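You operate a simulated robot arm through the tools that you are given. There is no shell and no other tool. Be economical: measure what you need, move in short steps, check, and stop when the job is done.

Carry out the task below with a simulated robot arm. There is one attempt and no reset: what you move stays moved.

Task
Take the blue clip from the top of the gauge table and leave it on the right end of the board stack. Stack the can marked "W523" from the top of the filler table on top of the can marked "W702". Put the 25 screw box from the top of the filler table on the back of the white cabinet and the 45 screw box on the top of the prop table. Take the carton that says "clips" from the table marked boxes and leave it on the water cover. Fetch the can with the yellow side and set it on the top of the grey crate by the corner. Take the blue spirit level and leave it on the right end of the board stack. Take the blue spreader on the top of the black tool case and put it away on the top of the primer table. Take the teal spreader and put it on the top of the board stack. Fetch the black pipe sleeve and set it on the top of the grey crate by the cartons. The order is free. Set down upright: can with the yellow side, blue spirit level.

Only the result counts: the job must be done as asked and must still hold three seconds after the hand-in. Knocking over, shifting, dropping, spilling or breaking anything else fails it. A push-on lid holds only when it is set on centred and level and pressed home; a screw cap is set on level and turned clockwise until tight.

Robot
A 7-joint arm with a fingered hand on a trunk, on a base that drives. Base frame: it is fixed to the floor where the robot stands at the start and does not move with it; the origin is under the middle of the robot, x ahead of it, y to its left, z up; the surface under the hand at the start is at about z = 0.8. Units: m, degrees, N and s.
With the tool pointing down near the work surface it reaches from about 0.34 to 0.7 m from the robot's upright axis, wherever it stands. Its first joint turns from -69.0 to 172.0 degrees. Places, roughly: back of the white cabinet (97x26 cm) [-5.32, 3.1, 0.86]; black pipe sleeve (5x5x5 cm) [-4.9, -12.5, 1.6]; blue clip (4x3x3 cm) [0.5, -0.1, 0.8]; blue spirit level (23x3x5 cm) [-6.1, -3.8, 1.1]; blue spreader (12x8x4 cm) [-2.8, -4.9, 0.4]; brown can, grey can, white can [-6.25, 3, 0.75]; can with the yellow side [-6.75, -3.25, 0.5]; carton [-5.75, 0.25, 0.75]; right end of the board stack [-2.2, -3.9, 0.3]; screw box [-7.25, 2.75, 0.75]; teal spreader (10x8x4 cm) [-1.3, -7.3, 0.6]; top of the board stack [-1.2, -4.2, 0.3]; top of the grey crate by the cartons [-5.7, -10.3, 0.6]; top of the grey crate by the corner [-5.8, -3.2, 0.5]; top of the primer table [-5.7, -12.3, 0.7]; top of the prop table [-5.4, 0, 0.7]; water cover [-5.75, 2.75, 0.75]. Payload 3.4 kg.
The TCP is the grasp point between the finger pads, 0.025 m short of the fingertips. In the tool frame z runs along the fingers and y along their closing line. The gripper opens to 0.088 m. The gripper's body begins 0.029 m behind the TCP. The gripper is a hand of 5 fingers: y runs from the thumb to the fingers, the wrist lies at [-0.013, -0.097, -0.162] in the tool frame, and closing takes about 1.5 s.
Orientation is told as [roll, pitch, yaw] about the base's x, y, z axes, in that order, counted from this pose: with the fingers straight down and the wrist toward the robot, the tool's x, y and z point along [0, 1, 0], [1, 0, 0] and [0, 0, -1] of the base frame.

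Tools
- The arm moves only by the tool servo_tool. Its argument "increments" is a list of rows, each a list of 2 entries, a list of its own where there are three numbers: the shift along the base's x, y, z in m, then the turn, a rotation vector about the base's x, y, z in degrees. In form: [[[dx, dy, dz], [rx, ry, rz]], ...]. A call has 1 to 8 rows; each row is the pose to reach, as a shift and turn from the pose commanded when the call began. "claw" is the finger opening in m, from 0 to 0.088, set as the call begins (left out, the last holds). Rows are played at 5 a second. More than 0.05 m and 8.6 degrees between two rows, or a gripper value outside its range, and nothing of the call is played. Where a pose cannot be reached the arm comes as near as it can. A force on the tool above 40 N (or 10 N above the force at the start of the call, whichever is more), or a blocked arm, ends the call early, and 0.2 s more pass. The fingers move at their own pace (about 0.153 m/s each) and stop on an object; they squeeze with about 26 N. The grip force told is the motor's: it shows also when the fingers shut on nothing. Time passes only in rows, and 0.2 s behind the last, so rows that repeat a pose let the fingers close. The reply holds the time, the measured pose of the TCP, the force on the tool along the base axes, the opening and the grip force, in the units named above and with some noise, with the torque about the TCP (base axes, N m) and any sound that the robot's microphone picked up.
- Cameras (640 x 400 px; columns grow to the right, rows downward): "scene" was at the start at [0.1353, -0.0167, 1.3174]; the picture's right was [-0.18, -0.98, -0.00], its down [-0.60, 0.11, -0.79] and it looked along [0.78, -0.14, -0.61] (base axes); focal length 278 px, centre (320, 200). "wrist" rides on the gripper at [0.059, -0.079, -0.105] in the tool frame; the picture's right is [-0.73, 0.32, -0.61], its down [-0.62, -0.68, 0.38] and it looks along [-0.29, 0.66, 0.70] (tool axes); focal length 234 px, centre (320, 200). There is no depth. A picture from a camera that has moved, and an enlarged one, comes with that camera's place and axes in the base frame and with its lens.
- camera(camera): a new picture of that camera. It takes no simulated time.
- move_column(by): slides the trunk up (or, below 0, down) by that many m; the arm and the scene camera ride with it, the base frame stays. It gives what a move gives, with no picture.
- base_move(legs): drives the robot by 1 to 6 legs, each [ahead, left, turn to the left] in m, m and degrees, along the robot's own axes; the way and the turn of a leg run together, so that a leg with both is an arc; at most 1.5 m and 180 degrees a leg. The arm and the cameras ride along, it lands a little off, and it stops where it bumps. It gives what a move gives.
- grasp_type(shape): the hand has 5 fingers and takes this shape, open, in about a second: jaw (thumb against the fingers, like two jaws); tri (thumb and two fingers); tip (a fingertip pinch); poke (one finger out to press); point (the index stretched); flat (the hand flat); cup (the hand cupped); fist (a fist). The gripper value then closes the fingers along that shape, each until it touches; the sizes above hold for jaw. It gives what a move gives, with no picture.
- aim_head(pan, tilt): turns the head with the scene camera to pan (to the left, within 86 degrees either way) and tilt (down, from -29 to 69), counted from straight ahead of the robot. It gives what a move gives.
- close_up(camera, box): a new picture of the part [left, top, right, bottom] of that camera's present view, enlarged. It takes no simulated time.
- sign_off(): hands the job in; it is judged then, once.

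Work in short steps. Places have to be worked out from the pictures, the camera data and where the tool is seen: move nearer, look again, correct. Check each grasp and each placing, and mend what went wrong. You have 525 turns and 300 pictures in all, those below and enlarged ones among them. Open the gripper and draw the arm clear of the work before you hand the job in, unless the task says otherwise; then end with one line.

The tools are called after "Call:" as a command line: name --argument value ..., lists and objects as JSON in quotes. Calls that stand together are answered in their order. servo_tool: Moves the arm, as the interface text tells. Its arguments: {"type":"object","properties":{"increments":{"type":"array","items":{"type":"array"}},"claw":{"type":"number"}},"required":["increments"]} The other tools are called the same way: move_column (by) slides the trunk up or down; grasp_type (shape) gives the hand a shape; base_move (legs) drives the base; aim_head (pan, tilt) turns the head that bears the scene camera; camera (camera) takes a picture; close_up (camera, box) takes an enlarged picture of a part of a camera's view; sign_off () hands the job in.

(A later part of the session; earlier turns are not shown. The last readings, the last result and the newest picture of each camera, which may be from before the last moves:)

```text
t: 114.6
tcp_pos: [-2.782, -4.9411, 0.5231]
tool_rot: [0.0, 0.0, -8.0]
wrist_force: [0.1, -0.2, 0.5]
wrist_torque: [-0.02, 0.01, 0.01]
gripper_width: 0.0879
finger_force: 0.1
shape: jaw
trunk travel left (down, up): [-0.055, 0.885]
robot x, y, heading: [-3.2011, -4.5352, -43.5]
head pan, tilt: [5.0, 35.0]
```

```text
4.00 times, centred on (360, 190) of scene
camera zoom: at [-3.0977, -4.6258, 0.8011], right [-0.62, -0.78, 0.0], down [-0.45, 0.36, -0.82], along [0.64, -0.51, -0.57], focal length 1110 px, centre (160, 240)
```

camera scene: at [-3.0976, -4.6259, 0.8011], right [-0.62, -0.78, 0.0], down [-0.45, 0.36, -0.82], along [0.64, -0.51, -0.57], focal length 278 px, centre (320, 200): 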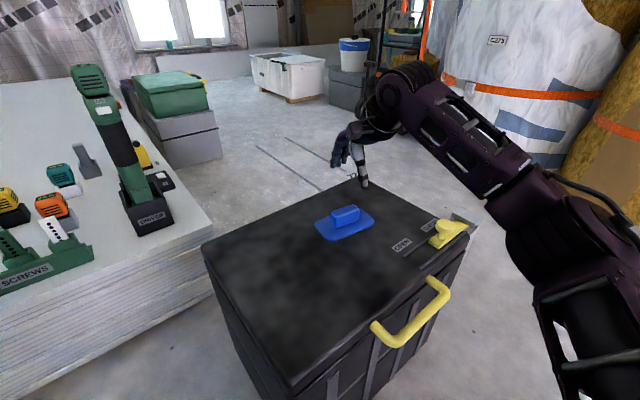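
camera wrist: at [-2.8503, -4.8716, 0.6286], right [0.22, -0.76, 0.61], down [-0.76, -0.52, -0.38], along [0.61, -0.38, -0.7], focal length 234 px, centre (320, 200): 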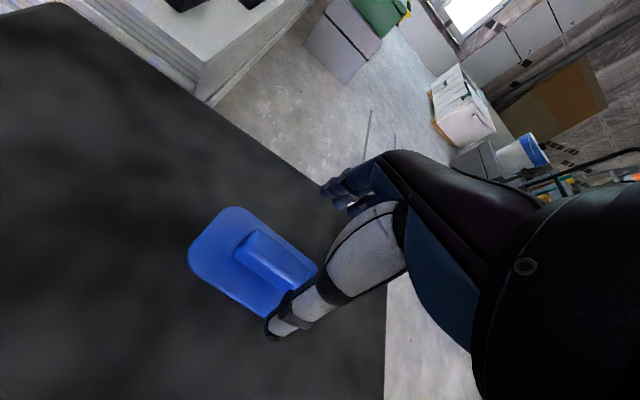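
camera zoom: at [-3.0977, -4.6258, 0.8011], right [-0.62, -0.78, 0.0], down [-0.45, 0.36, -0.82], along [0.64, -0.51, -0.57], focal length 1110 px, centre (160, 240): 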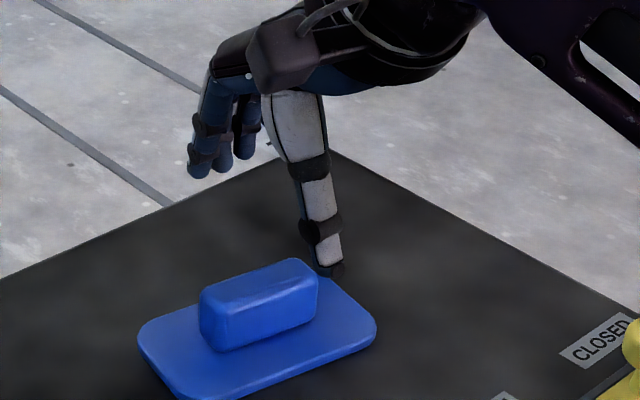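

Aligned. I go down to TCP z≈0.467 and close.

Call:
servo_tool --increments '[[[0, 0.003, -0.03], [0, 0, 0]], [[0, 0.003, -0.056], [0, 0, 0]], [[0, 0.003, -0.056], [0, 0, 0]]]'

Call:
close_up --camera "scene" --box '[280, 140, 440, 240]'

```text
t: 115.4
tcp_pos: [-2.7821, -4.9371, 0.467]
tool_rot: [0.0, -0.2, -8.0]
wrist_force: [0.6, -0.7, -1.4]
wrist_torque: [0.03, 0.06, 0.03]
gripper_width: 0.0875
finger_force: 0.1
shape: jaw
trunk travel left (down, up): [-0.055, 0.885]
robot x, y, heading: [-3.1979, -4.5346, -43.5]
head pan, tilt: [5.0, 35.0]
```

```text
4.00 times, centred on (360, 190) of scene
camera zoom: at [-3.0976, -4.6259, 0.8011], right [-0.62, -0.78, 0.0], down [-0.45, 0.36, -0.82], along [0.64, -0.51, -0.57], focal length 1110 px, centre (160, 240)
```

zoom: 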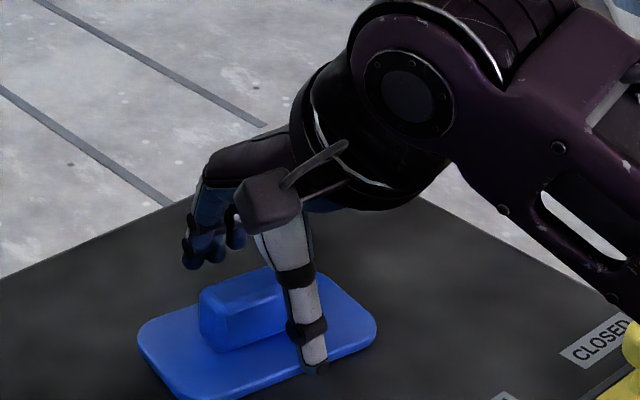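

Call:
servo_tool --increments '[[[0, 0.004, 0.002], [0, 0, 0]], [[0, 0.004, 0.002], [0, 0, 0]], [[0, 0.004, 0.002], [0, 0, 0]], [[0, 0.004, 0.002], [0, 0, 0]], [[0, 0.004, 0.002], [0, 0, 0]], [[0, 0.004, 0.002], [0, 0, 0]], [[0, 0.004, 0.002], [0, 0, 0]]]' --claw 0.0

Call:
close_up --camera "scene" --box '[280, 140, 440, 240]'

```text
t: 117.0
tcp_pos: [-2.7806, -4.9332, 0.4672]
tool_rot: [0.0, 0.1, -8.0]
wrist_force: [-0.4, -0.9, 0.0]
wrist_torque: [0.01, -0.01, 0.06]
gripper_width: 0.0175
finger_force: 25.6
shape: jaw
trunk travel left (down, up): [-0.055, 0.885]
robot x, y, heading: [-3.2007, -4.5367, -43.6]
head pan, tilt: [5.0, 35.0]
```

```text
4.00 times, centred on (360, 190) of scene
camera zoom: at [-3.0976, -4.626, 0.801], right [-0.62, -0.78, 0.0], down [-0.45, 0.36, -0.82], along [0.64, -0.51, -0.57], focal length 1110 px, centre (160, 240)
```

zoom: 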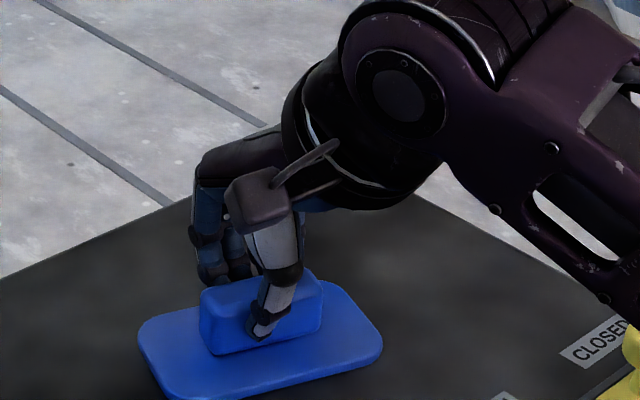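

Grasped at 17.5 mm with 25 N. I lift.

Call:
servo_tool --increments '[[[0, 0, 0.04], [0, 0, 0]], [[0, 0, 0.08], [0, 0, 0]], [[0, 0, 0.12], [0, 0, 0]], [[0, 0, 0.16], [0, 0, 0]]]'

Call:
camera --camera "scene"

Call:
aim_head --pan -80 --tilt 10

Call:
camera --camera "scene"

```text
t: 118.0
tcp_pos: [-2.7796, -4.9308, 0.6267]
tool_rot: [0.0, 0.0, -8.0]
wrist_force: [-0.1, -0.2, -0.7]
wrist_torque: [0.03, 0.02, 0.0]
gripper_width: 0.0173
finger_force: 26.3
shape: jaw
trunk travel left (down, up): [-0.055, 0.885]
robot x, y, heading: [-3.2039, -4.5367, -43.6]
head pan, tilt: [5.0, 35.0]
```

```text
262 pictures are left
camera scene: at [-3.0976, -4.626, 0.801], right [-0.62, -0.78, 0.0], down [-0.45, 0.36, -0.82], along [0.64, -0.51, -0.57], focal length 278 px, centre (320, 200)
```

scene: 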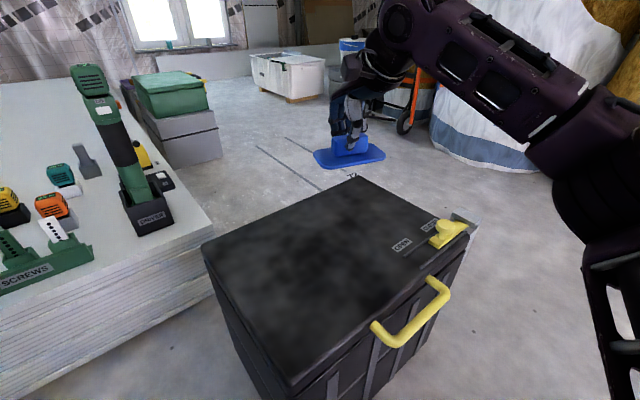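

```text
t: 119.5
tcp_pos: [-2.7801, -4.9331, 0.626]
tool_rot: [0.0, 0.1, -8.0]
wrist_force: [0.3, -0.4, -1.0]
wrist_torque: [0.0, 0.01, 0.0]
gripper_width: 0.0174
finger_force: 25.6
shape: jaw
trunk travel left (down, up): [-0.055, 0.885]
robot x, y, heading: [-3.2002, -4.5308, -43.5]
head pan, tilt: [-80.0, 10.0]
```

```text
261 pictures are left
camera scene: at [-3.2178, -4.6487, 0.8412], right [-0.83, 0.55, 0.0], down [0.1, 0.15, -0.98], along [-0.54, -0.82, -0.17], focal length 278 px, centre (320, 200)
```

scene: 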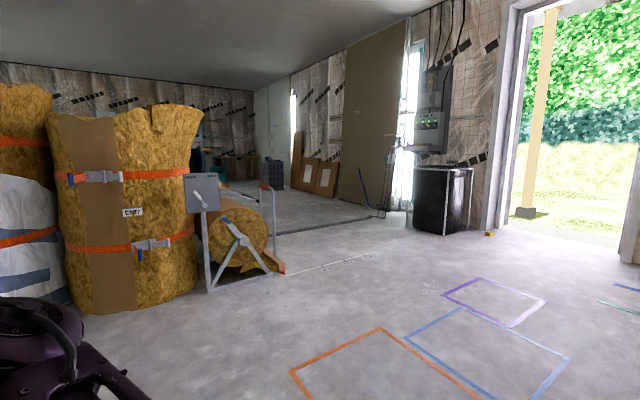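

Lifted cleanly. The next place is the far room; I turn and drive toward (-4.7,-6.2), past the insulation dispenser.

Call:
base_move --legs '[[0, 0, -88.5], [1.12, 0, 0], [1.12, 0, 0], [0, 0, 32]]'

Call:
aim_head --pan 0 --tilt 12

Call:
camera --camera "scene"

```text
t: 136.0
tcp_pos: [-4.7732, -6.7909, 0.6266]
tool_rot: [0.0, -0.1, -62.9]
wrist_force: [0.4, -0.4, -0.1]
wrist_torque: [-0.03, 0.01, -0.01]
gripper_width: 0.0171
finger_force: 26.0
shape: jaw
trunk travel left (down, up): [-0.055, 0.885]
robot x, y, heading: [-4.688, -6.2191, -98.5]
head pan, tilt: [-80.0, 10.0]
```

```text
t: 137.5
tcp_pos: [-4.7724, -6.7909, 0.6256]
tool_rot: [0.0, 0.1, -63.0]
wrist_force: [0.2, 0.6, 0.3]
wrist_torque: [-0.05, -0.03, -0.05]
gripper_width: 0.0173
finger_force: 25.5
shape: jaw
trunk travel left (down, up): [-0.055, 0.885]
robot x, y, heading: [-4.6918, -6.2178, -98.4]
head pan, tilt: [0.0, 12.0]
```

```text
260 pictures are left
camera scene: at [-4.7121, -6.359, 0.8379], right [-0.99, 0.15, 0.0], down [0.03, 0.21, -0.98], along [-0.14, -0.97, -0.21], focal length 278 px, centre (320, 200)
```

scene: 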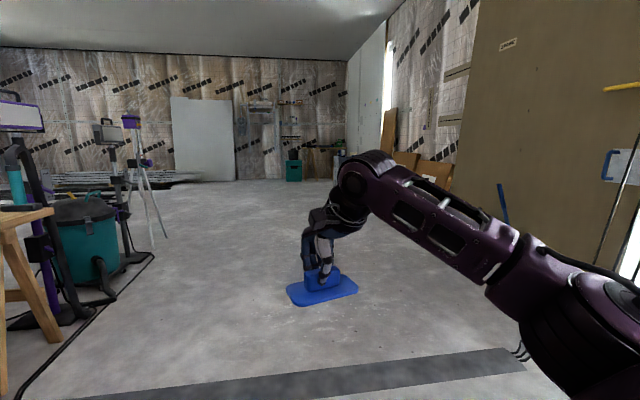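

Clear ahead. I raise the trunk by 0.35 for the primer table's height and drive on over the threshold to y≈-9.

Call:
move_column --by 0.35

Call:
base_move --legs '[[1.4, 0, 0], [1.2, 0, 0]]'

Call:
camera --camera "scene"

Call:
aim_head --pan -60 --tilt 15

Call:
camera --camera "scene"

```text
t: 140.9
tcp_pos: [-4.7733, -6.7909, 0.9755]
tool_rot: [0.0, 0.1, -62.9]
wrist_force: [0.5, 0.4, -0.7]
wrist_torque: [-0.04, -0.01, -0.04]
gripper_width: 0.0173
finger_force: 26.4
shape: jaw
trunk travel left (down, up): [-0.405, 0.535]
robot x, y, heading: [-4.6944, -6.2161, -98.5]
head pan, tilt: [0.0, 12.0]
```

```text
t: 153.7
tcp_pos: [-5.1446, -9.3816, 0.9766]
tool_rot: [0.0, 0.0, -62.9]
wrist_force: [0.4, -1.1, -1.4]
wrist_torque: [0.0, -0.04, -0.02]
gripper_width: 0.0173
finger_force: 25.6
shape: jaw
trunk travel left (down, up): [-0.405, 0.535]
robot x, y, heading: [-5.0611, -8.8076, -98.7]
head pan, tilt: [0.0, 12.0]
```

```text
259 pictures are left
camera scene: at [-5.0839, -8.9503, 1.1879], right [-0.99, 0.15, 0.0], down [0.03, 0.21, -0.98], along [-0.14, -0.97, -0.21], focal length 278 px, centre (320, 200)
```

scene: 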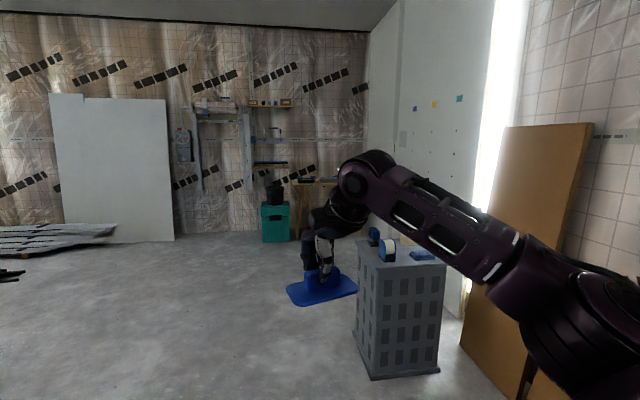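

```text
t: 155.0
tcp_pos: [-5.1441, -9.3814, 0.9761]
tool_rot: [0.1, 0.0, -63.0]
wrist_force: [-0.6, 0.2, -2.1]
wrist_torque: [-0.01, 0.03, -0.02]
gripper_width: 0.0174
finger_force: 26.3
shape: jaw
trunk travel left (down, up): [-0.405, 0.535]
robot x, y, heading: [-5.0653, -8.8069, -98.3]
head pan, tilt: [-60.0, 15.0]
```

```text
258 pictures are left
camera scene: at [-5.157, -8.8923, 1.183], right [-0.37, 0.93, 0.0], down [0.24, 0.1, -0.97], along [-0.9, -0.36, -0.26], focal length 278 px, centre (320, 200)
```

scene: 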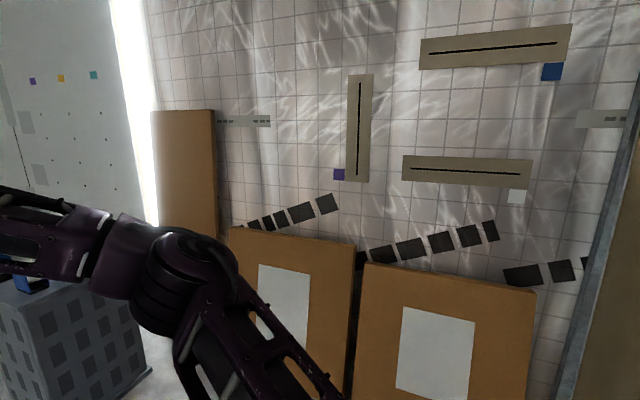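

The crate by the cartons is at about (-5.66,-10.2) with rolls on it; the primer table and shelf are at the back wall. I drive on past the crate to (-4.95,-10.6).

Call:
base_move --legs '[[0.88, 0.22, 0], [0.88, 0.16, 0]]'

Call:
aim_head --pan 0 --tilt 10

Call:
camera --camera "scene"

Call:
aim_head --pan -50 --tilt 25

Call:
camera --camera "scene"

```text
t: 164.0
tcp_pos: [-5.064, -11.1667, 0.9755]
tool_rot: [0.0, 0.0, -64.6]
wrist_force: [-0.1, 0.0, -1.3]
wrist_torque: [0.04, 0.0, 0.02]
gripper_width: 0.0172
finger_force: 26.4
shape: jaw
trunk travel left (down, up): [-0.405, 0.535]
robot x, y, heading: [-4.967, -10.5949, -100.2]
head pan, tilt: [-60.0, 15.0]
```

```text
t: 165.3
tcp_pos: [-5.0632, -11.1674, 0.9772]
tool_rot: [0.0, 0.0, -64.6]
wrist_force: [0.1, 0.3, -1.4]
wrist_torque: [0.0, 0.0, -0.02]
gripper_width: 0.017
finger_force: 26.1
shape: jaw
trunk travel left (down, up): [-0.405, 0.535]
robot x, y, heading: [-4.9664, -10.5994, -100.3]
head pan, tilt: [0.0, 10.0]
```

```text
257 pictures are left
camera scene: at [-4.9903, -10.7366, 1.1912], right [-0.98, 0.18, 0.0], down [0.03, 0.17, -0.98], along [-0.17, -0.97, -0.17], focal length 278 px, centre (320, 200)
```

scene: 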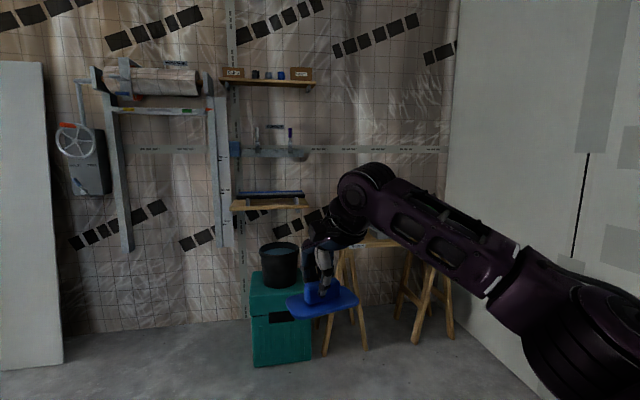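

```text
t: 166.5
tcp_pos: [-5.0644, -11.1655, 0.9767]
tool_rot: [0.1, 0.0, -64.6]
wrist_force: [0.4, -0.2, -1.5]
wrist_torque: [0.01, -0.01, 0.01]
gripper_width: 0.017
finger_force: 26.0
shape: jaw
trunk travel left (down, up): [-0.405, 0.535]
robot x, y, heading: [-4.9611, -10.5934, -99.9]
head pan, tilt: [-50.0, 25.0]
```

```text
256 pictures are left
camera scene: at [-5.0538, -10.6911, 1.1668], right [-0.5, 0.87, 0.0], down [0.37, 0.21, -0.91], along [-0.79, -0.45, -0.42], focal length 278 px, centre (320, 200)
```

scene: 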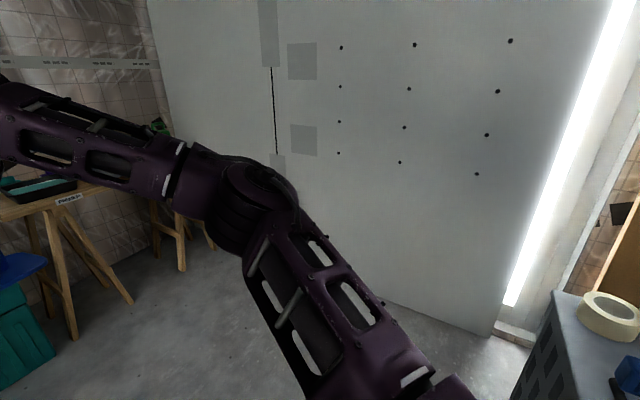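

I step closer in front of the primer table, staying short, and look at it.

Call:
base_move --legs '[[0.8, -0.35, 0], [0, 0, 10]]'

Call:
aim_head --pan 0 --tilt 30

Call:
camera --camera "scene"

Call:
camera --camera "wrist"

```text
t: 171.8
tcp_pos: [-5.4351, -11.8927, 0.9768]
tool_rot: [0.0, 0.0, -54.2]
wrist_force: [-0.1, 0.2, -1.4]
wrist_torque: [0.01, -0.03, -0.03]
gripper_width: 0.0174
finger_force: 26.2
shape: jaw
trunk travel left (down, up): [-0.405, 0.535]
robot x, y, heading: [-5.4441, -11.3128, -89.9]
head pan, tilt: [-50.0, 25.0]
```

```text
t: 172.9
tcp_pos: [-5.4361, -11.8933, 0.9766]
tool_rot: [0.0, -0.1, -54.1]
wrist_force: [0.4, -0.2, -1.0]
wrist_torque: [0.03, 0.0, 0.0]
gripper_width: 0.0172
finger_force: 25.8
shape: jaw
trunk travel left (down, up): [-0.405, 0.535]
robot x, y, heading: [-5.4419, -11.3148, -89.6]
head pan, tilt: [0.0, 30.0]
```

```text
255 pictures are left
camera scene: at [-5.4416, -11.4545, 1.1588], right [-1.0, 0.0, 0.0], down [0.0, 0.5, -0.87], along [0.0, -0.87, -0.5], focal length 278 px, centre (320, 200)
```

scene: 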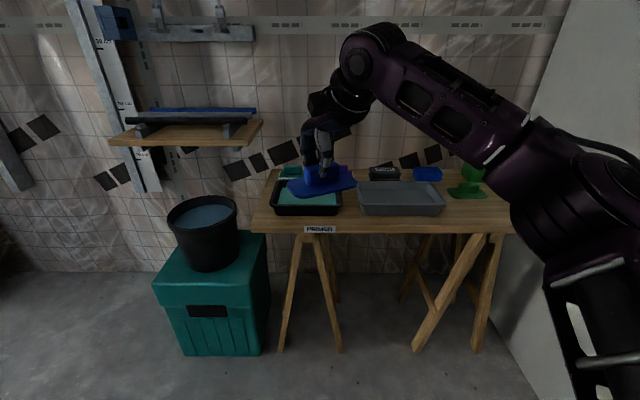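

```text
254 pictures are left
camera wrist: at [-5.4339, -11.7952, 1.0824], right [-0.4, -0.69, 0.61], down [-0.9, 0.19, -0.38], along [0.15, -0.7, -0.7], focal length 234 px, centre (320, 200)
```

wrist: 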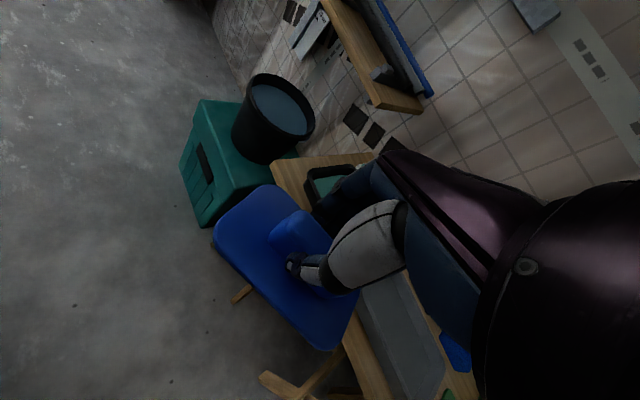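

I zoom on the table top to find free room.

Call:
close_up --camera "scene" --box '[240, 140, 540, 250]'

```text
2.13 times, centred on (390, 195) of scene
camera zoom: at [-5.4416, -11.4545, 1.1588], right [-1.0, 0.0, 0.0], down [0.0, 0.5, -0.87], along [0.0, -0.87, -0.5], focal length 592 px, centre (171, 211)
```

zoom: 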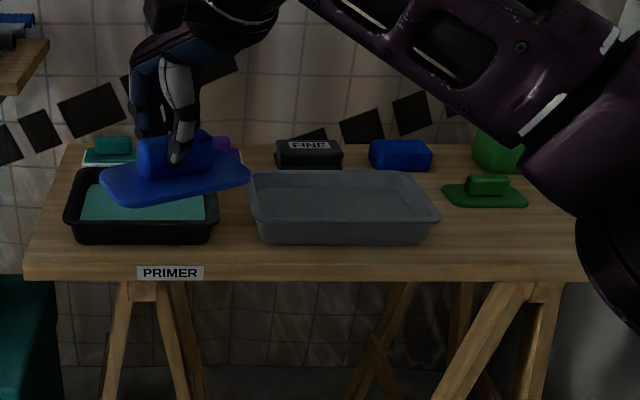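

Free spot is at the front right, about (-5.90,-12.18), beside the grey tray. I check the wall panel on the right before moving over.

Call:
aim_head --pan -45 --tilt 40

Call:
camera --camera "scene"

```text
t: 174.1
tcp_pos: [-5.4353, -11.8937, 0.9766]
tool_rot: [0.0, 0.0, -54.2]
wrist_force: [-0.5, 0.3, -0.6]
wrist_torque: [0.0, 0.0, 0.0]
gripper_width: 0.0171
finger_force: 26.1
shape: jaw
trunk travel left (down, up): [-0.405, 0.535]
robot x, y, heading: [-5.4441, -11.3152, -89.5]
head pan, tilt: [-45.0, 40.0]
```

```text
252 pictures are left
camera scene: at [-5.5018, -11.4246, 1.1435], right [-0.71, 0.7, 0.0], down [0.45, 0.46, -0.77], along [-0.54, -0.54, -0.64], focal length 278 px, centre (320, 200)
```

scene: 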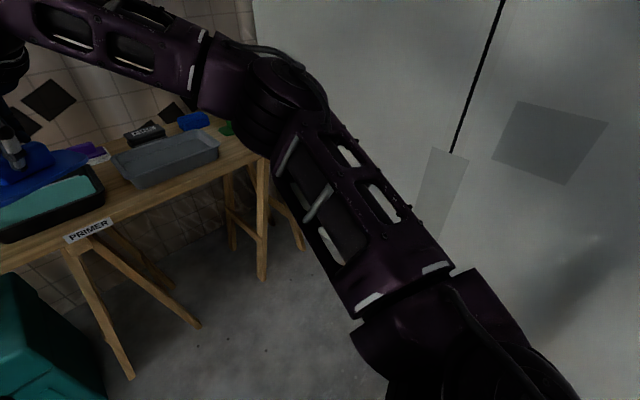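

Panel stays beyond x≈-6.2, so I keep the base at x≈-5.45. First I swing the tool right and turn the spreader to yaw -90.

Call:
servo_tool --increments '[[[-0.045, 0.01, 0], [0, 0, -6]], [[-0.09, 0.02, 0], [0, 0, -12]], [[-0.135, 0.03, 0], [0, 0, -18]], [[-0.18, 0.04, 0], [0, 0, -24]], [[-0.225, 0.05, 0], [0, 0, -30]], [[-0.27, 0.06, 0], [0, 0, -36]], [[-0.3, 0.07, 0], [0, 0, -36]]]'

Call:
base_move --legs '[[0.4, 0, 0]]'

Call:
camera --camera "scene"

```text
t: 175.7
tcp_pos: [-5.7363, -11.8231, 0.9756]
tool_rot: [0.0, 0.0, -90.3]
wrist_force: [0.4, 0.7, -1.4]
wrist_torque: [0.01, -0.03, -0.03]
gripper_width: 0.0173
finger_force: 26.3
shape: jaw
trunk travel left (down, up): [-0.405, 0.535]
robot x, y, heading: [-5.4419, -11.3123, -89.4]
head pan, tilt: [-45.0, 40.0]
```

```text
t: 178.2
tcp_pos: [-5.7401, -12.2327, 0.9743]
tool_rot: [0.0, 0.0, -90.7]
wrist_force: [-0.7, -0.7, 0.0]
wrist_torque: [0.0, -0.03, 0.0]
gripper_width: 0.017
finger_force: 26.0
shape: jaw
trunk travel left (down, up): [-0.405, 0.535]
robot x, y, heading: [-5.4414, -11.7247, -90.4]
head pan, tilt: [-45.0, 40.0]
```

```text
251 pictures are left
camera scene: at [-5.5026, -11.8364, 1.1434], right [-0.7, 0.71, 0.0], down [0.46, 0.45, -0.77], along [-0.54, -0.54, -0.64], focal length 278 px, centre (320, 200)
```

scene: 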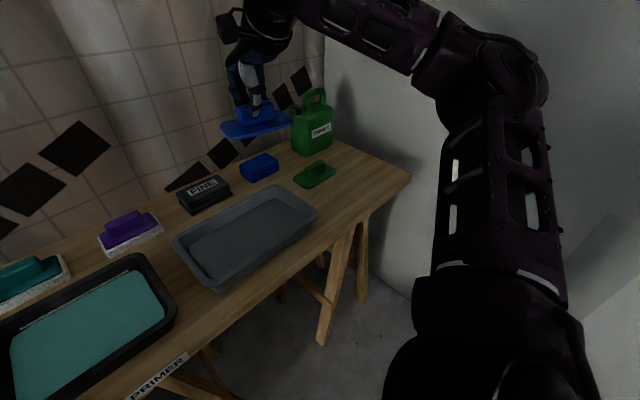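

Table extends to x≈-6.12, so there is room. I move to (-5.935,-12.165) and lower the trunk.

Call:
servo_tool --increments '[[[-0.04, 0.014, 0], [0, 0, 0]], [[-0.08, 0.028, 0], [0, 0, 0]], [[-0.12, 0.042, 0], [0, 0, 0]], [[-0.16, 0.056, 0], [0, 0, 0]], [[-0.195, 0.068, 0], [0, 0, 0]], [[-0.195, 0.068, 0], [0, 0, 0]]]'

Call:
move_column --by -0.17

Call:
camera --camera "scene"

Call:
camera --camera "wrist"

```text
t: 179.6
tcp_pos: [-5.9346, -12.1654, 0.9744]
tool_rot: [0.0, -0.1, -90.6]
wrist_force: [0.0, -0.1, -0.6]
wrist_torque: [0.01, 0.01, -0.05]
gripper_width: 0.017
finger_force: 26.2
shape: jaw
trunk travel left (down, up): [-0.405, 0.535]
robot x, y, heading: [-5.442, -11.7266, -90.2]
head pan, tilt: [-45.0, 40.0]
```

```text
t: 181.5
tcp_pos: [-5.9354, -12.1648, 0.8036]
tool_rot: [0.0, 0.0, -90.7]
wrist_force: [-0.3, 0.7, -1.3]
wrist_torque: [-0.01, 0.03, 0.0]
gripper_width: 0.017
finger_force: 25.9
shape: jaw
trunk travel left (down, up): [-0.235, 0.705]
robot x, y, heading: [-5.4398, -11.728, -90.1]
head pan, tilt: [-45.0, 40.0]
```

```text
250 pictures are left
camera scene: at [-5.5025, -11.8357, 0.9735], right [-0.7, 0.71, 0.0], down [0.46, 0.45, -0.77], along [-0.54, -0.54, -0.64], focal length 278 px, centre (320, 200)
```

scene: 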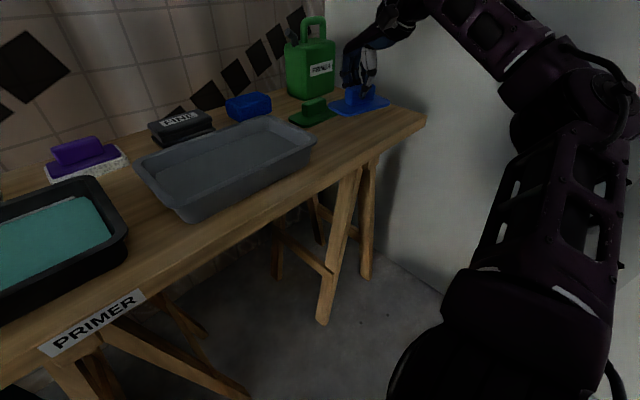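

```text
249 pictures are left
camera wrist: at [-5.8749, -12.087, 0.9107], right [-0.73, -0.31, 0.61], down [-0.62, 0.69, -0.38], along [-0.3, -0.65, -0.7], focal length 234 px, centre (320, 200)
```

wrist: 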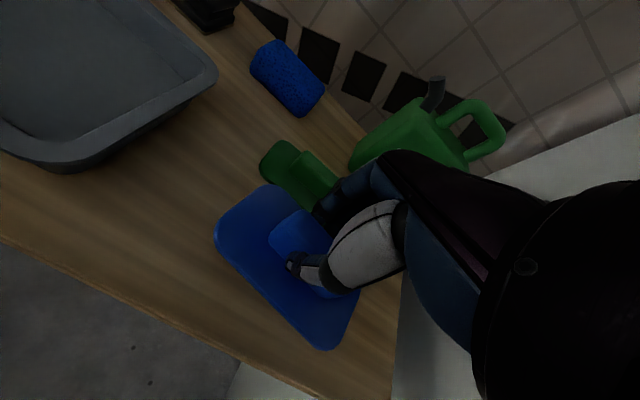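

Clear of its neighbours. I lower slowly until it touches.

Call:
servo_tool --increments '[[[0, 0, -0.02], [0, 0, 0]], [[0, 0, -0.04], [0, 0, 0]], [[0, 0, -0.048], [0, 0, 0]], [[0, 0, -0.055], [0, 0, 0]], [[0, 0, -0.06], [0, 0, 0]], [[0, 0, -0.065], [0, 0, 0]]]'

```text
t: 182.9
tcp_pos: [-5.9347, -12.164, 0.7441]
tool_rot: [-0.1, -0.6, -90.7]
wrist_force: [-4.5, -0.9, 17.0]
wrist_torque: [-0.06, 0.12, 0.07]
gripper_width: 0.0181
finger_force: 26.0
shape: jaw
trunk travel left (down, up): [-0.235, 0.705]
robot x, y, heading: [-5.4427, -11.7258, -90.2]
head pan, tilt: [-45.0, 40.0]
```

Touched (17 N up). I open gradually and look.

Call:
servo_tool --increments '[[[0, 0, 0.004], [0, 0, 0]], [[0, 0, 0.004], [0, 0, 0]], [[0, 0, 0.004], [0, 0, 0]], [[0, 0, 0.004], [0, 0, 0]]]' --claw 0.06

Call:
servo_tool --increments '[[[0, 0, 0.03], [0, 0, 0]], [[0, 0, 0.07], [0, 0, 0]], [[0, 0, 0.11], [0, 0, 0]], [[0, 0, 0.15], [0, 0, 0]], [[0, 0, 0.2], [0, 0, 0]]]'

Call:
camera --camera "scene"

```text
t: 183.9
tcp_pos: [-5.9354, -12.1654, 0.7438]
tool_rot: [0.0, -0.1, -90.7]
wrist_force: [0.0, 0.3, 0.6]
wrist_torque: [-0.02, -0.03, -0.01]
gripper_width: 0.0594
finger_force: 0.0
shape: jaw
trunk travel left (down, up): [-0.235, 0.705]
robot x, y, heading: [-5.4408, -11.7234, -90.1]
head pan, tilt: [-45.0, 40.0]
```

```text
t: 185.1
tcp_pos: [-5.9283, -12.1783, 0.8796]
tool_rot: [0.0, -0.3, -90.8]
wrist_force: [-0.4, -1.1, -0.9]
wrist_torque: [0.0, 0.01, -0.01]
gripper_width: 0.0596
finger_force: 0.0
shape: jaw
out of reach, approached as far as the arm can: row 4, 5
trunk travel left (down, up): [-0.235, 0.705]
robot x, y, heading: [-5.4442, -11.7265, -90.3]
head pan, tilt: [-45.0, 40.0]
```

```text
248 pictures are left
camera scene: at [-5.5026, -11.8357, 0.9735], right [-0.7, 0.71, 0.0], down [0.46, 0.45, -0.77], along [-0.54, -0.54, -0.64], focal length 278 px, centre (320, 200)
```

scene: 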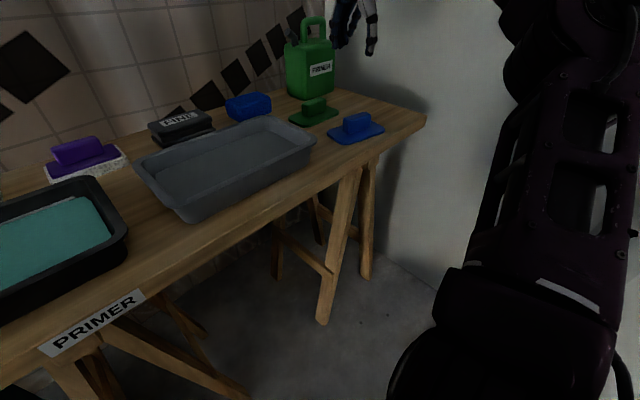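

Blue spreader is down properly. I raise the trunk, bring the arm back to the front and back off toward the shelf.

Call:
move_column --by 0.25

Call:
servo_tool --increments '[[[0.04, 0.03, -0.02], [0, 0, 0]], [[0.08, 0.06, -0.04], [0, 0, 0]], [[0.12, 0.09, -0.05], [0, 0, 0]], [[0.16, 0.11, -0.05], [0, 0, 0]], [[0.2, 0.12, -0.05], [0, 0, 0]], [[0.24, 0.12, -0.05], [0, 0, 0]], [[0.28, 0.12, -0.05], [0, 0, 0]]]' --claw 0.088

Call:
base_move --legs '[[-0.5, 0, 0], [0, 0.6, 0]]'

Call:
move_column --by 0.45

Call:
aim_head --pan 0 --tilt 10

Call:
camera --camera "scene"

```text
t: 187.7
tcp_pos: [-5.9285, -12.1786, 1.1292]
tool_rot: [-0.1, -0.3, -90.8]
wrist_force: [-0.4, 0.5, 1.1]
wrist_torque: [-0.01, -0.02, 0.03]
gripper_width: 0.0597
finger_force: 0.0
shape: jaw
trunk travel left (down, up): [-0.485, 0.455]
robot x, y, heading: [-5.4401, -11.7251, -90.1]
head pan, tilt: [-45.0, 40.0]
```

```text
refused: row 1 steps farther than a row can; nothing moved
```

```text
t: 193.6
tcp_pos: [-5.3447, -11.679, 1.1296]
tool_rot: [-0.2, -0.3, -91.0]
wrist_force: [-0.1, -0.1, 1.0]
wrist_torque: [0.02, -0.01, 0.02]
gripper_width: 0.0593
finger_force: 0.0
shape: jaw
trunk travel left (down, up): [-0.485, 0.455]
robot x, y, heading: [-4.856, -11.2278, -90.5]
head pan, tilt: [-45.0, 40.0]
```

```text
refused: 0.45 is not a number from -0.4 to 0.4
```

```text
t: 194.7
tcp_pos: [-5.3445, -11.6789, 1.1299]
tool_rot: [-0.2, -0.3, -91.1]
wrist_force: [-0.8, 0.4, 0.0]
wrist_torque: [-0.02, 0.02, 0.02]
gripper_width: 0.0596
finger_force: 0.1
shape: jaw
trunk travel left (down, up): [-0.485, 0.455]
robot x, y, heading: [-4.8517, -11.234, -90.6]
head pan, tilt: [0.0, 10.0]
```

```text
247 pictures are left
camera scene: at [-4.8564, -11.3731, 1.2711], right [-1.0, 0.01, 0.0], down [0.0, 0.17, -0.98], along [-0.01, -0.98, -0.17], focal length 278 px, centre (320, 200)
```

scene: 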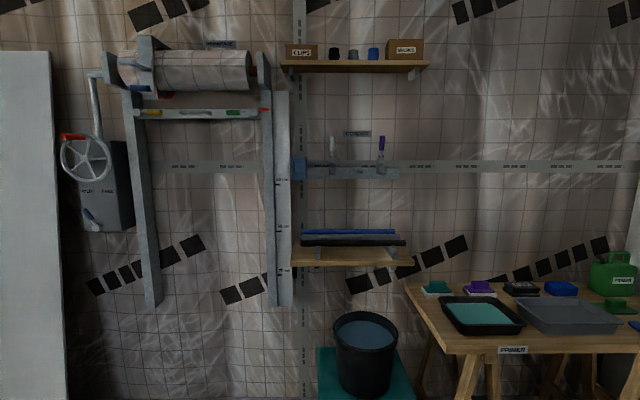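

The black sleeve is on the upper shelf, left of the grey and blue ones. I zoom in and raise the trunk to look level.

Call:
move_column --by 0.4

Call:
aim_head --pan 0 --tilt 20

Call:
camera --camera "scene"

Call:
close_up --camera "scene" --box '[260, 90, 460, 215]'

```text
t: 198.5
tcp_pos: [-5.3443, -11.6796, 1.5295]
tool_rot: [-0.1, -0.3, -91.1]
wrist_force: [0.5, 0.5, 0.8]
wrist_torque: [0.01, -0.02, 0.01]
gripper_width: 0.0596
finger_force: 0.1
shape: jaw
trunk travel left (down, up): [-0.885, 0.055]
robot x, y, heading: [-4.8557, -11.2265, -90.5]
head pan, tilt: [0.0, 10.0]
```

```text
t: 199.2
tcp_pos: [-5.3441, -11.6796, 1.5302]
tool_rot: [-0.1, -0.3, -91.1]
wrist_force: [-0.2, -0.4, 0.5]
wrist_torque: [-0.01, -0.03, -0.01]
gripper_width: 0.0597
finger_force: 0.0
shape: jaw
trunk travel left (down, up): [-0.885, 0.055]
robot x, y, heading: [-4.8555, -11.2286, -90.5]
head pan, tilt: [0.0, 20.0]
```

```text
246 pictures are left
camera scene: at [-4.8563, -11.3733, 1.655], right [-1.0, 0.01, 0.0], down [0.0, 0.34, -0.94], along [-0.01, -0.94, -0.34], focal length 278 px, centre (320, 200)
```

scene: 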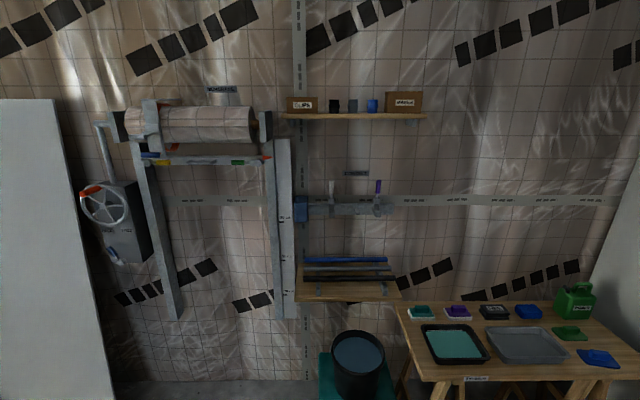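

```text
3.20 times, centred on (360, 152) of scene
camera zoom: at [-4.8563, -11.3733, 1.655], right [-1.0, 0.01, 0.0], down [0.0, 0.34, -0.94], along [-0.01, -0.94, -0.34], focal length 888 px, centre (192, 352)
```

zoom: 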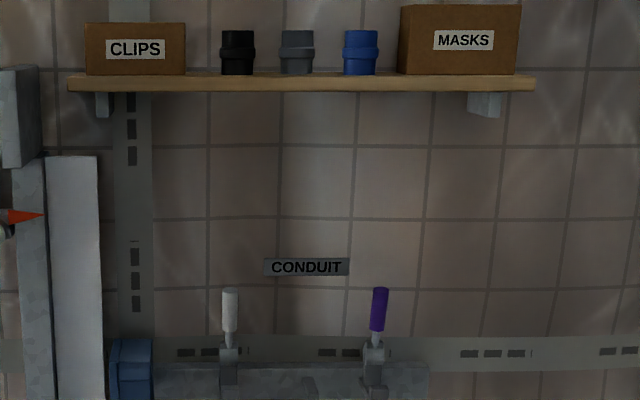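

I measure the base rim and the teal box from this height, looking steeply down.

Call:
aim_head --pan 0 --tilt 69

Call:
camera --camera "scene"

```text
t: 200.4
tcp_pos: [-5.3442, -11.679, 1.5292]
tool_rot: [-0.2, -0.3, -91.0]
wrist_force: [-0.5, -0.1, -0.1]
wrist_torque: [-0.03, -0.03, 0.0]
gripper_width: 0.0598
finger_force: 0.1
shape: jaw
trunk travel left (down, up): [-0.885, 0.055]
robot x, y, heading: [-4.8565, -11.226, -90.7]
head pan, tilt: [0.0, 68.8]
```

```text
244 pictures are left
camera scene: at [-4.8559, -11.3361, 1.5874], right [-1.0, 0.01, 0.0], down [0.01, 0.93, -0.36], along [0.0, -0.36, -0.93], focal length 278 px, centre (320, 200)
```

scene: 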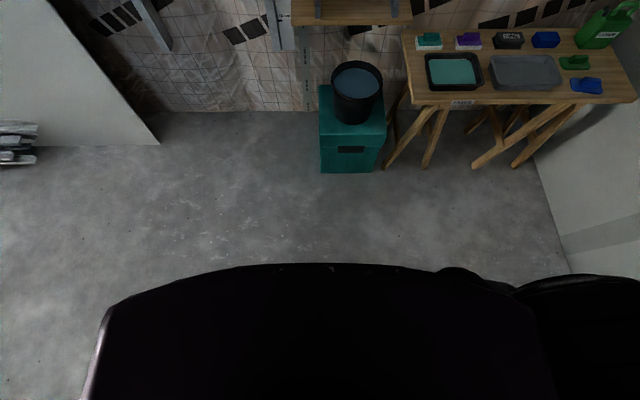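

Wall is y≈-12.61, teal box front y≈-12.14. I look at the hand itself to learn the finger spread in jaw and in tip shape.

Call:
servo_tool --increments '[[[0.03, 0.03, 0], [0, 0, 0]], [[0.06, 0.06, 0], [0, 0, 0]], [[0.09, 0.09, 0], [0, 0, 0]], [[0.12, 0.12, 0], [0, 0, 0]]]'

Call:
aim_head --pan -46 --tilt 10

Call:
close_up --camera "scene" --box '[200, 125, 440, 275]'

Call:
grasp_type --shape "tip"

Call:
close_up --camera "scene" --box '[200, 125, 440, 275]'

Call:
camera --camera "wrist"

```text
t: 201.4
tcp_pos: [-5.2071, -11.6605, 1.5094]
tool_rot: [-0.1, -0.4, -91.1]
wrist_force: [0.3, 0.1, 0.2]
wrist_torque: [0.01, 0.05, 0.02]
gripper_width: 0.0597
finger_force: 0.0
shape: jaw
out of reach, approached as far as the arm can: row 1, 2, 3, 4
trunk travel left (down, up): [-0.885, 0.055]
robot x, y, heading: [-4.8568, -11.2291, -90.7]
head pan, tilt: [0.0, 68.8]
```

```text
t: 202.7
tcp_pos: [-5.209, -11.6628, 1.5094]
tool_rot: [-0.1, -0.3, -91.0]
wrist_force: [0.0, 0.7, -0.2]
wrist_torque: [0.0, 0.0, 0.02]
gripper_width: 0.0599
finger_force: 0.0
shape: jaw
trunk travel left (down, up): [-0.885, 0.055]
robot x, y, heading: [-4.8551, -11.228, -90.3]
head pan, tilt: [-46.0, 10.0]
```

```text
2.67 times, centred on (320, 200) of scene
camera zoom: at [-4.9227, -11.344, 1.6711], right [-0.69, 0.73, 0.0], down [0.13, 0.12, -0.98], along [-0.71, -0.68, -0.17], focal length 740 px, centre (320, 200)
```

zoom: 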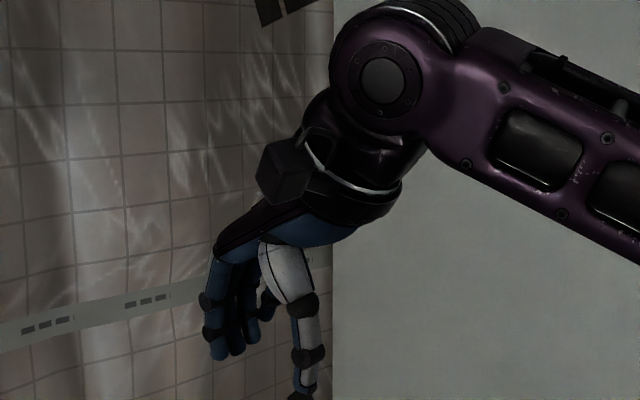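

```text
t: 203.6
tcp_pos: [-5.2092, -11.6622, 1.5096]
tool_rot: [-0.1, -0.3, -91.1]
wrist_force: [0.2, 0.1, 0.0]
wrist_torque: [-0.01, 0.02, 0.03]
gripper_width: 0.0881
finger_force: 0.1
shape: tip
trunk travel left (down, up): [-0.885, 0.055]
robot x, y, heading: [-4.8557, -11.2305, -90.4]
head pan, tilt: [-46.0, 10.0]
```

```text
2.67 times, centred on (320, 200) of scene
camera zoom: at [-4.9229, -11.344, 1.6712], right [-0.69, 0.73, 0.0], down [0.13, 0.12, -0.98], along [-0.72, -0.68, -0.17], focal length 740 px, centre (320, 200)
```

zoom: 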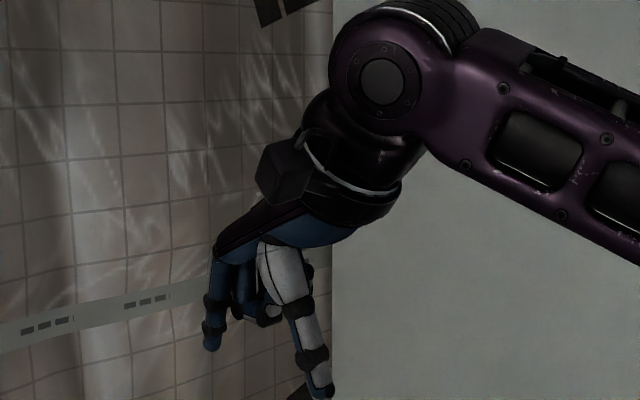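

```text
241 pictures are left
camera wrist: at [-5.1479, -11.5847, 1.615], right [-0.73, -0.31, 0.61], down [-0.61, 0.69, -0.39], along [-0.3, -0.66, -0.69], focal length 234 px, centre (320, 200)
```

wrist: 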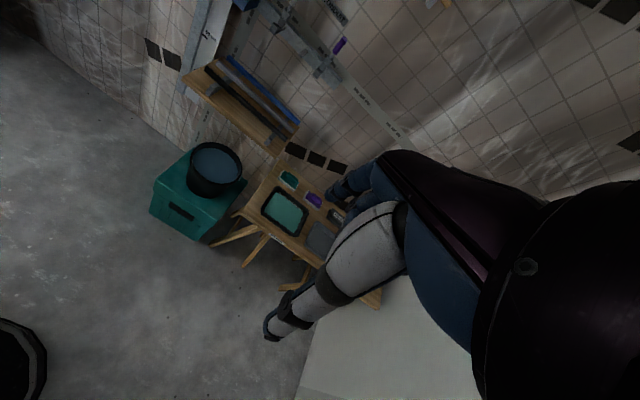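

Tip shape leaves just the index against the thumb, which suits the tight shelf. I lower the trunk, tuck the arm, and drive to about (-4.58,-11.95), left of the teal box.

Call:
move_column --by -0.3

Call:
servo_tool --increments '[[[0.02, 0.035, 0], [0, 0, 0]], [[0.04, 0.07, 0], [0, 0, 0]], [[0.06, 0.1, 0], [0, 0, 0]], [[0.06, 0.1, 0], [0, 0, 0]]]'

Call:
base_move --legs '[[0.35, 0.28, 0], [0.37, 0.0, 0]]'

Call:
aim_head --pan -20 --tilt 10

Call:
camera --camera "scene"

```text
t: 206.6
tcp_pos: [-5.2097, -11.6626, 1.2092]
tool_rot: [-0.1, -0.3, -91.0]
wrist_force: [0.0, 0.0, 0.7]
wrist_torque: [0.01, 0.0, -0.01]
gripper_width: 0.0878
finger_force: 0.0
shape: tip
trunk travel left (down, up): [-0.585, 0.355]
robot x, y, heading: [-4.8565, -11.2317, -90.6]
head pan, tilt: [-46.0, 10.0]
```

```text
t: 207.6
tcp_pos: [-5.1192, -11.6291, 1.1885]
tool_rot: [0.0, -0.3, -91.0]
wrist_force: [0.5, 0.0, 0.3]
wrist_torque: [-0.01, 0.02, 0.02]
gripper_width: 0.088
finger_force: 0.0
shape: tip
out of reach, approached as far as the arm can: row 1, 2, 3, 4
trunk travel left (down, up): [-0.585, 0.355]
robot x, y, heading: [-4.856, -11.2334, -90.6]
head pan, tilt: [-46.0, 10.0]
```

```text
t: 212.3
tcp_pos: [-4.8559, -12.3464, 1.188]
tool_rot: [-0.1, -0.3, -91.8]
wrist_force: [-1.1, 0.8, -0.2]
wrist_torque: [0.02, 0.0, -0.01]
gripper_width: 0.088
finger_force: 0.0
shape: tip
trunk travel left (down, up): [-0.585, 0.355]
robot x, y, heading: [-4.588, -11.9488, -91.2]
head pan, tilt: [-46.0, 10.0]
```

```text
t: 213.2
tcp_pos: [-4.8553, -12.3471, 1.1868]
tool_rot: [-0.2, -0.3, -91.8]
wrist_force: [0.8, -0.5, 0.1]
wrist_torque: [0.02, -0.01, -0.01]
gripper_width: 0.088
finger_force: 0.0
shape: tip
trunk travel left (down, up): [-0.585, 0.355]
robot x, y, heading: [-4.5899, -11.9491, -91.3]
head pan, tilt: [-20.0, 10.0]
```

```text
240 pictures are left
camera scene: at [-4.6219, -12.0875, 1.3712], right [-0.93, 0.36, 0.0], down [0.06, 0.16, -0.98], along [-0.36, -0.92, -0.17], focal length 278 px, centre (320, 200)
```

scene: 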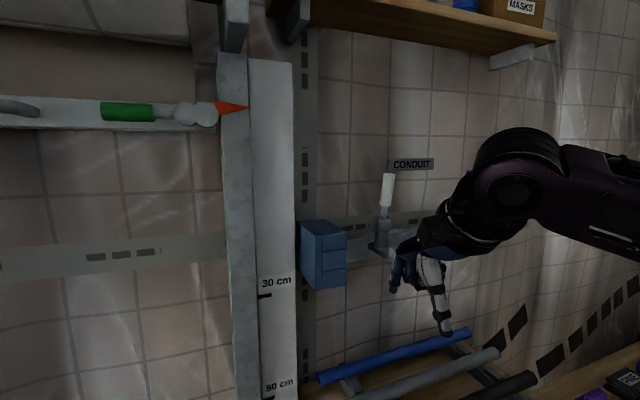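

The hand is close to the lower rack, so I back off 0.2 m, raise the trunk fully, and look at the upper shelf.

Call:
base_move --legs '[[-0.2, 0, 0]]'

Call:
move_column --by 0.355

Call:
aim_head --pan -25 --tilt 20

Call:
camera --camera "scene"

```text
t: 214.8
tcp_pos: [-4.8505, -12.1427, 1.1881]
tool_rot: [-0.1, -0.4, -91.7]
wrist_force: [-0.2, -0.7, 0.3]
wrist_torque: [-0.02, 0.0, 0.03]
gripper_width: 0.0879
finger_force: 0.1
shape: tip
trunk travel left (down, up): [-0.585, 0.355]
robot x, y, heading: [-4.5836, -11.7469, -91.0]
head pan, tilt: [-20.0, 10.0]
```

```text
t: 218.2
tcp_pos: [-4.8507, -12.1452, 1.5435]
tool_rot: [-0.1, -0.3, -91.7]
wrist_force: [1.0, -0.1, -0.9]
wrist_torque: [-0.02, 0.01, 0.02]
gripper_width: 0.088
finger_force: 0.0
shape: tip
trunk travel left (down, up): [-0.94, 0.0]
robot x, y, heading: [-4.5841, -11.7433, -91.4]
head pan, tilt: [-20.0, 10.0]
```

```text
t: 218.9
tcp_pos: [-4.849, -12.1447, 1.5441]
tool_rot: [-0.1, -0.3, -91.8]
wrist_force: [-0.1, 0.1, 0.7]
wrist_torque: [0.0, 0.0, 0.01]
gripper_width: 0.0878
finger_force: 0.1
shape: tip
trunk travel left (down, up): [-0.94, 0.0]
robot x, y, heading: [-4.5822, -11.7493, -91.2]
head pan, tilt: [-25.0, 20.0]
```

```text
239 pictures are left
camera scene: at [-4.6247, -11.8823, 1.71], right [-0.9, 0.44, 0.0], down [0.15, 0.31, -0.94], along [-0.41, -0.84, -0.34], focal length 278 px, centre (320, 200)
```

scene: 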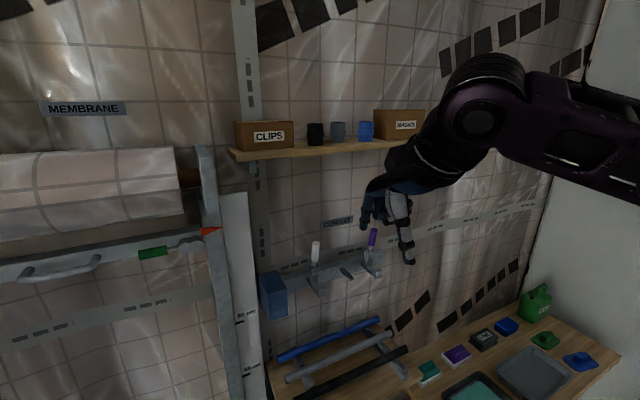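

Call:
close_up --camera "scene" --box '[220, 90, 440, 228]'

```text
2.90 times, centred on (330, 159) of scene
camera zoom: at [-4.6247, -11.8823, 1.71], right [-0.9, 0.44, 0.0], down [0.15, 0.31, -0.94], along [-0.41, -0.84, -0.34], focal length 804 px, centre (291, 319)
```

zoom: 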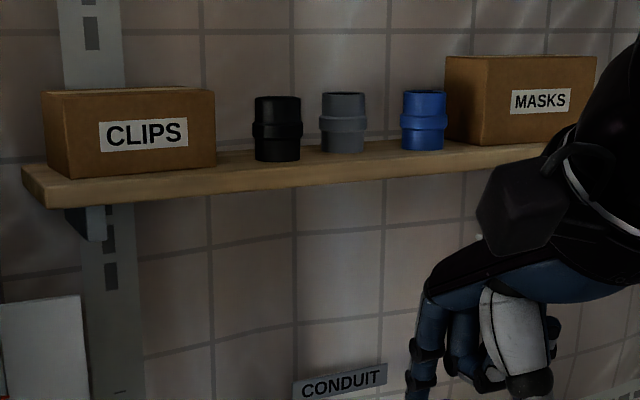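

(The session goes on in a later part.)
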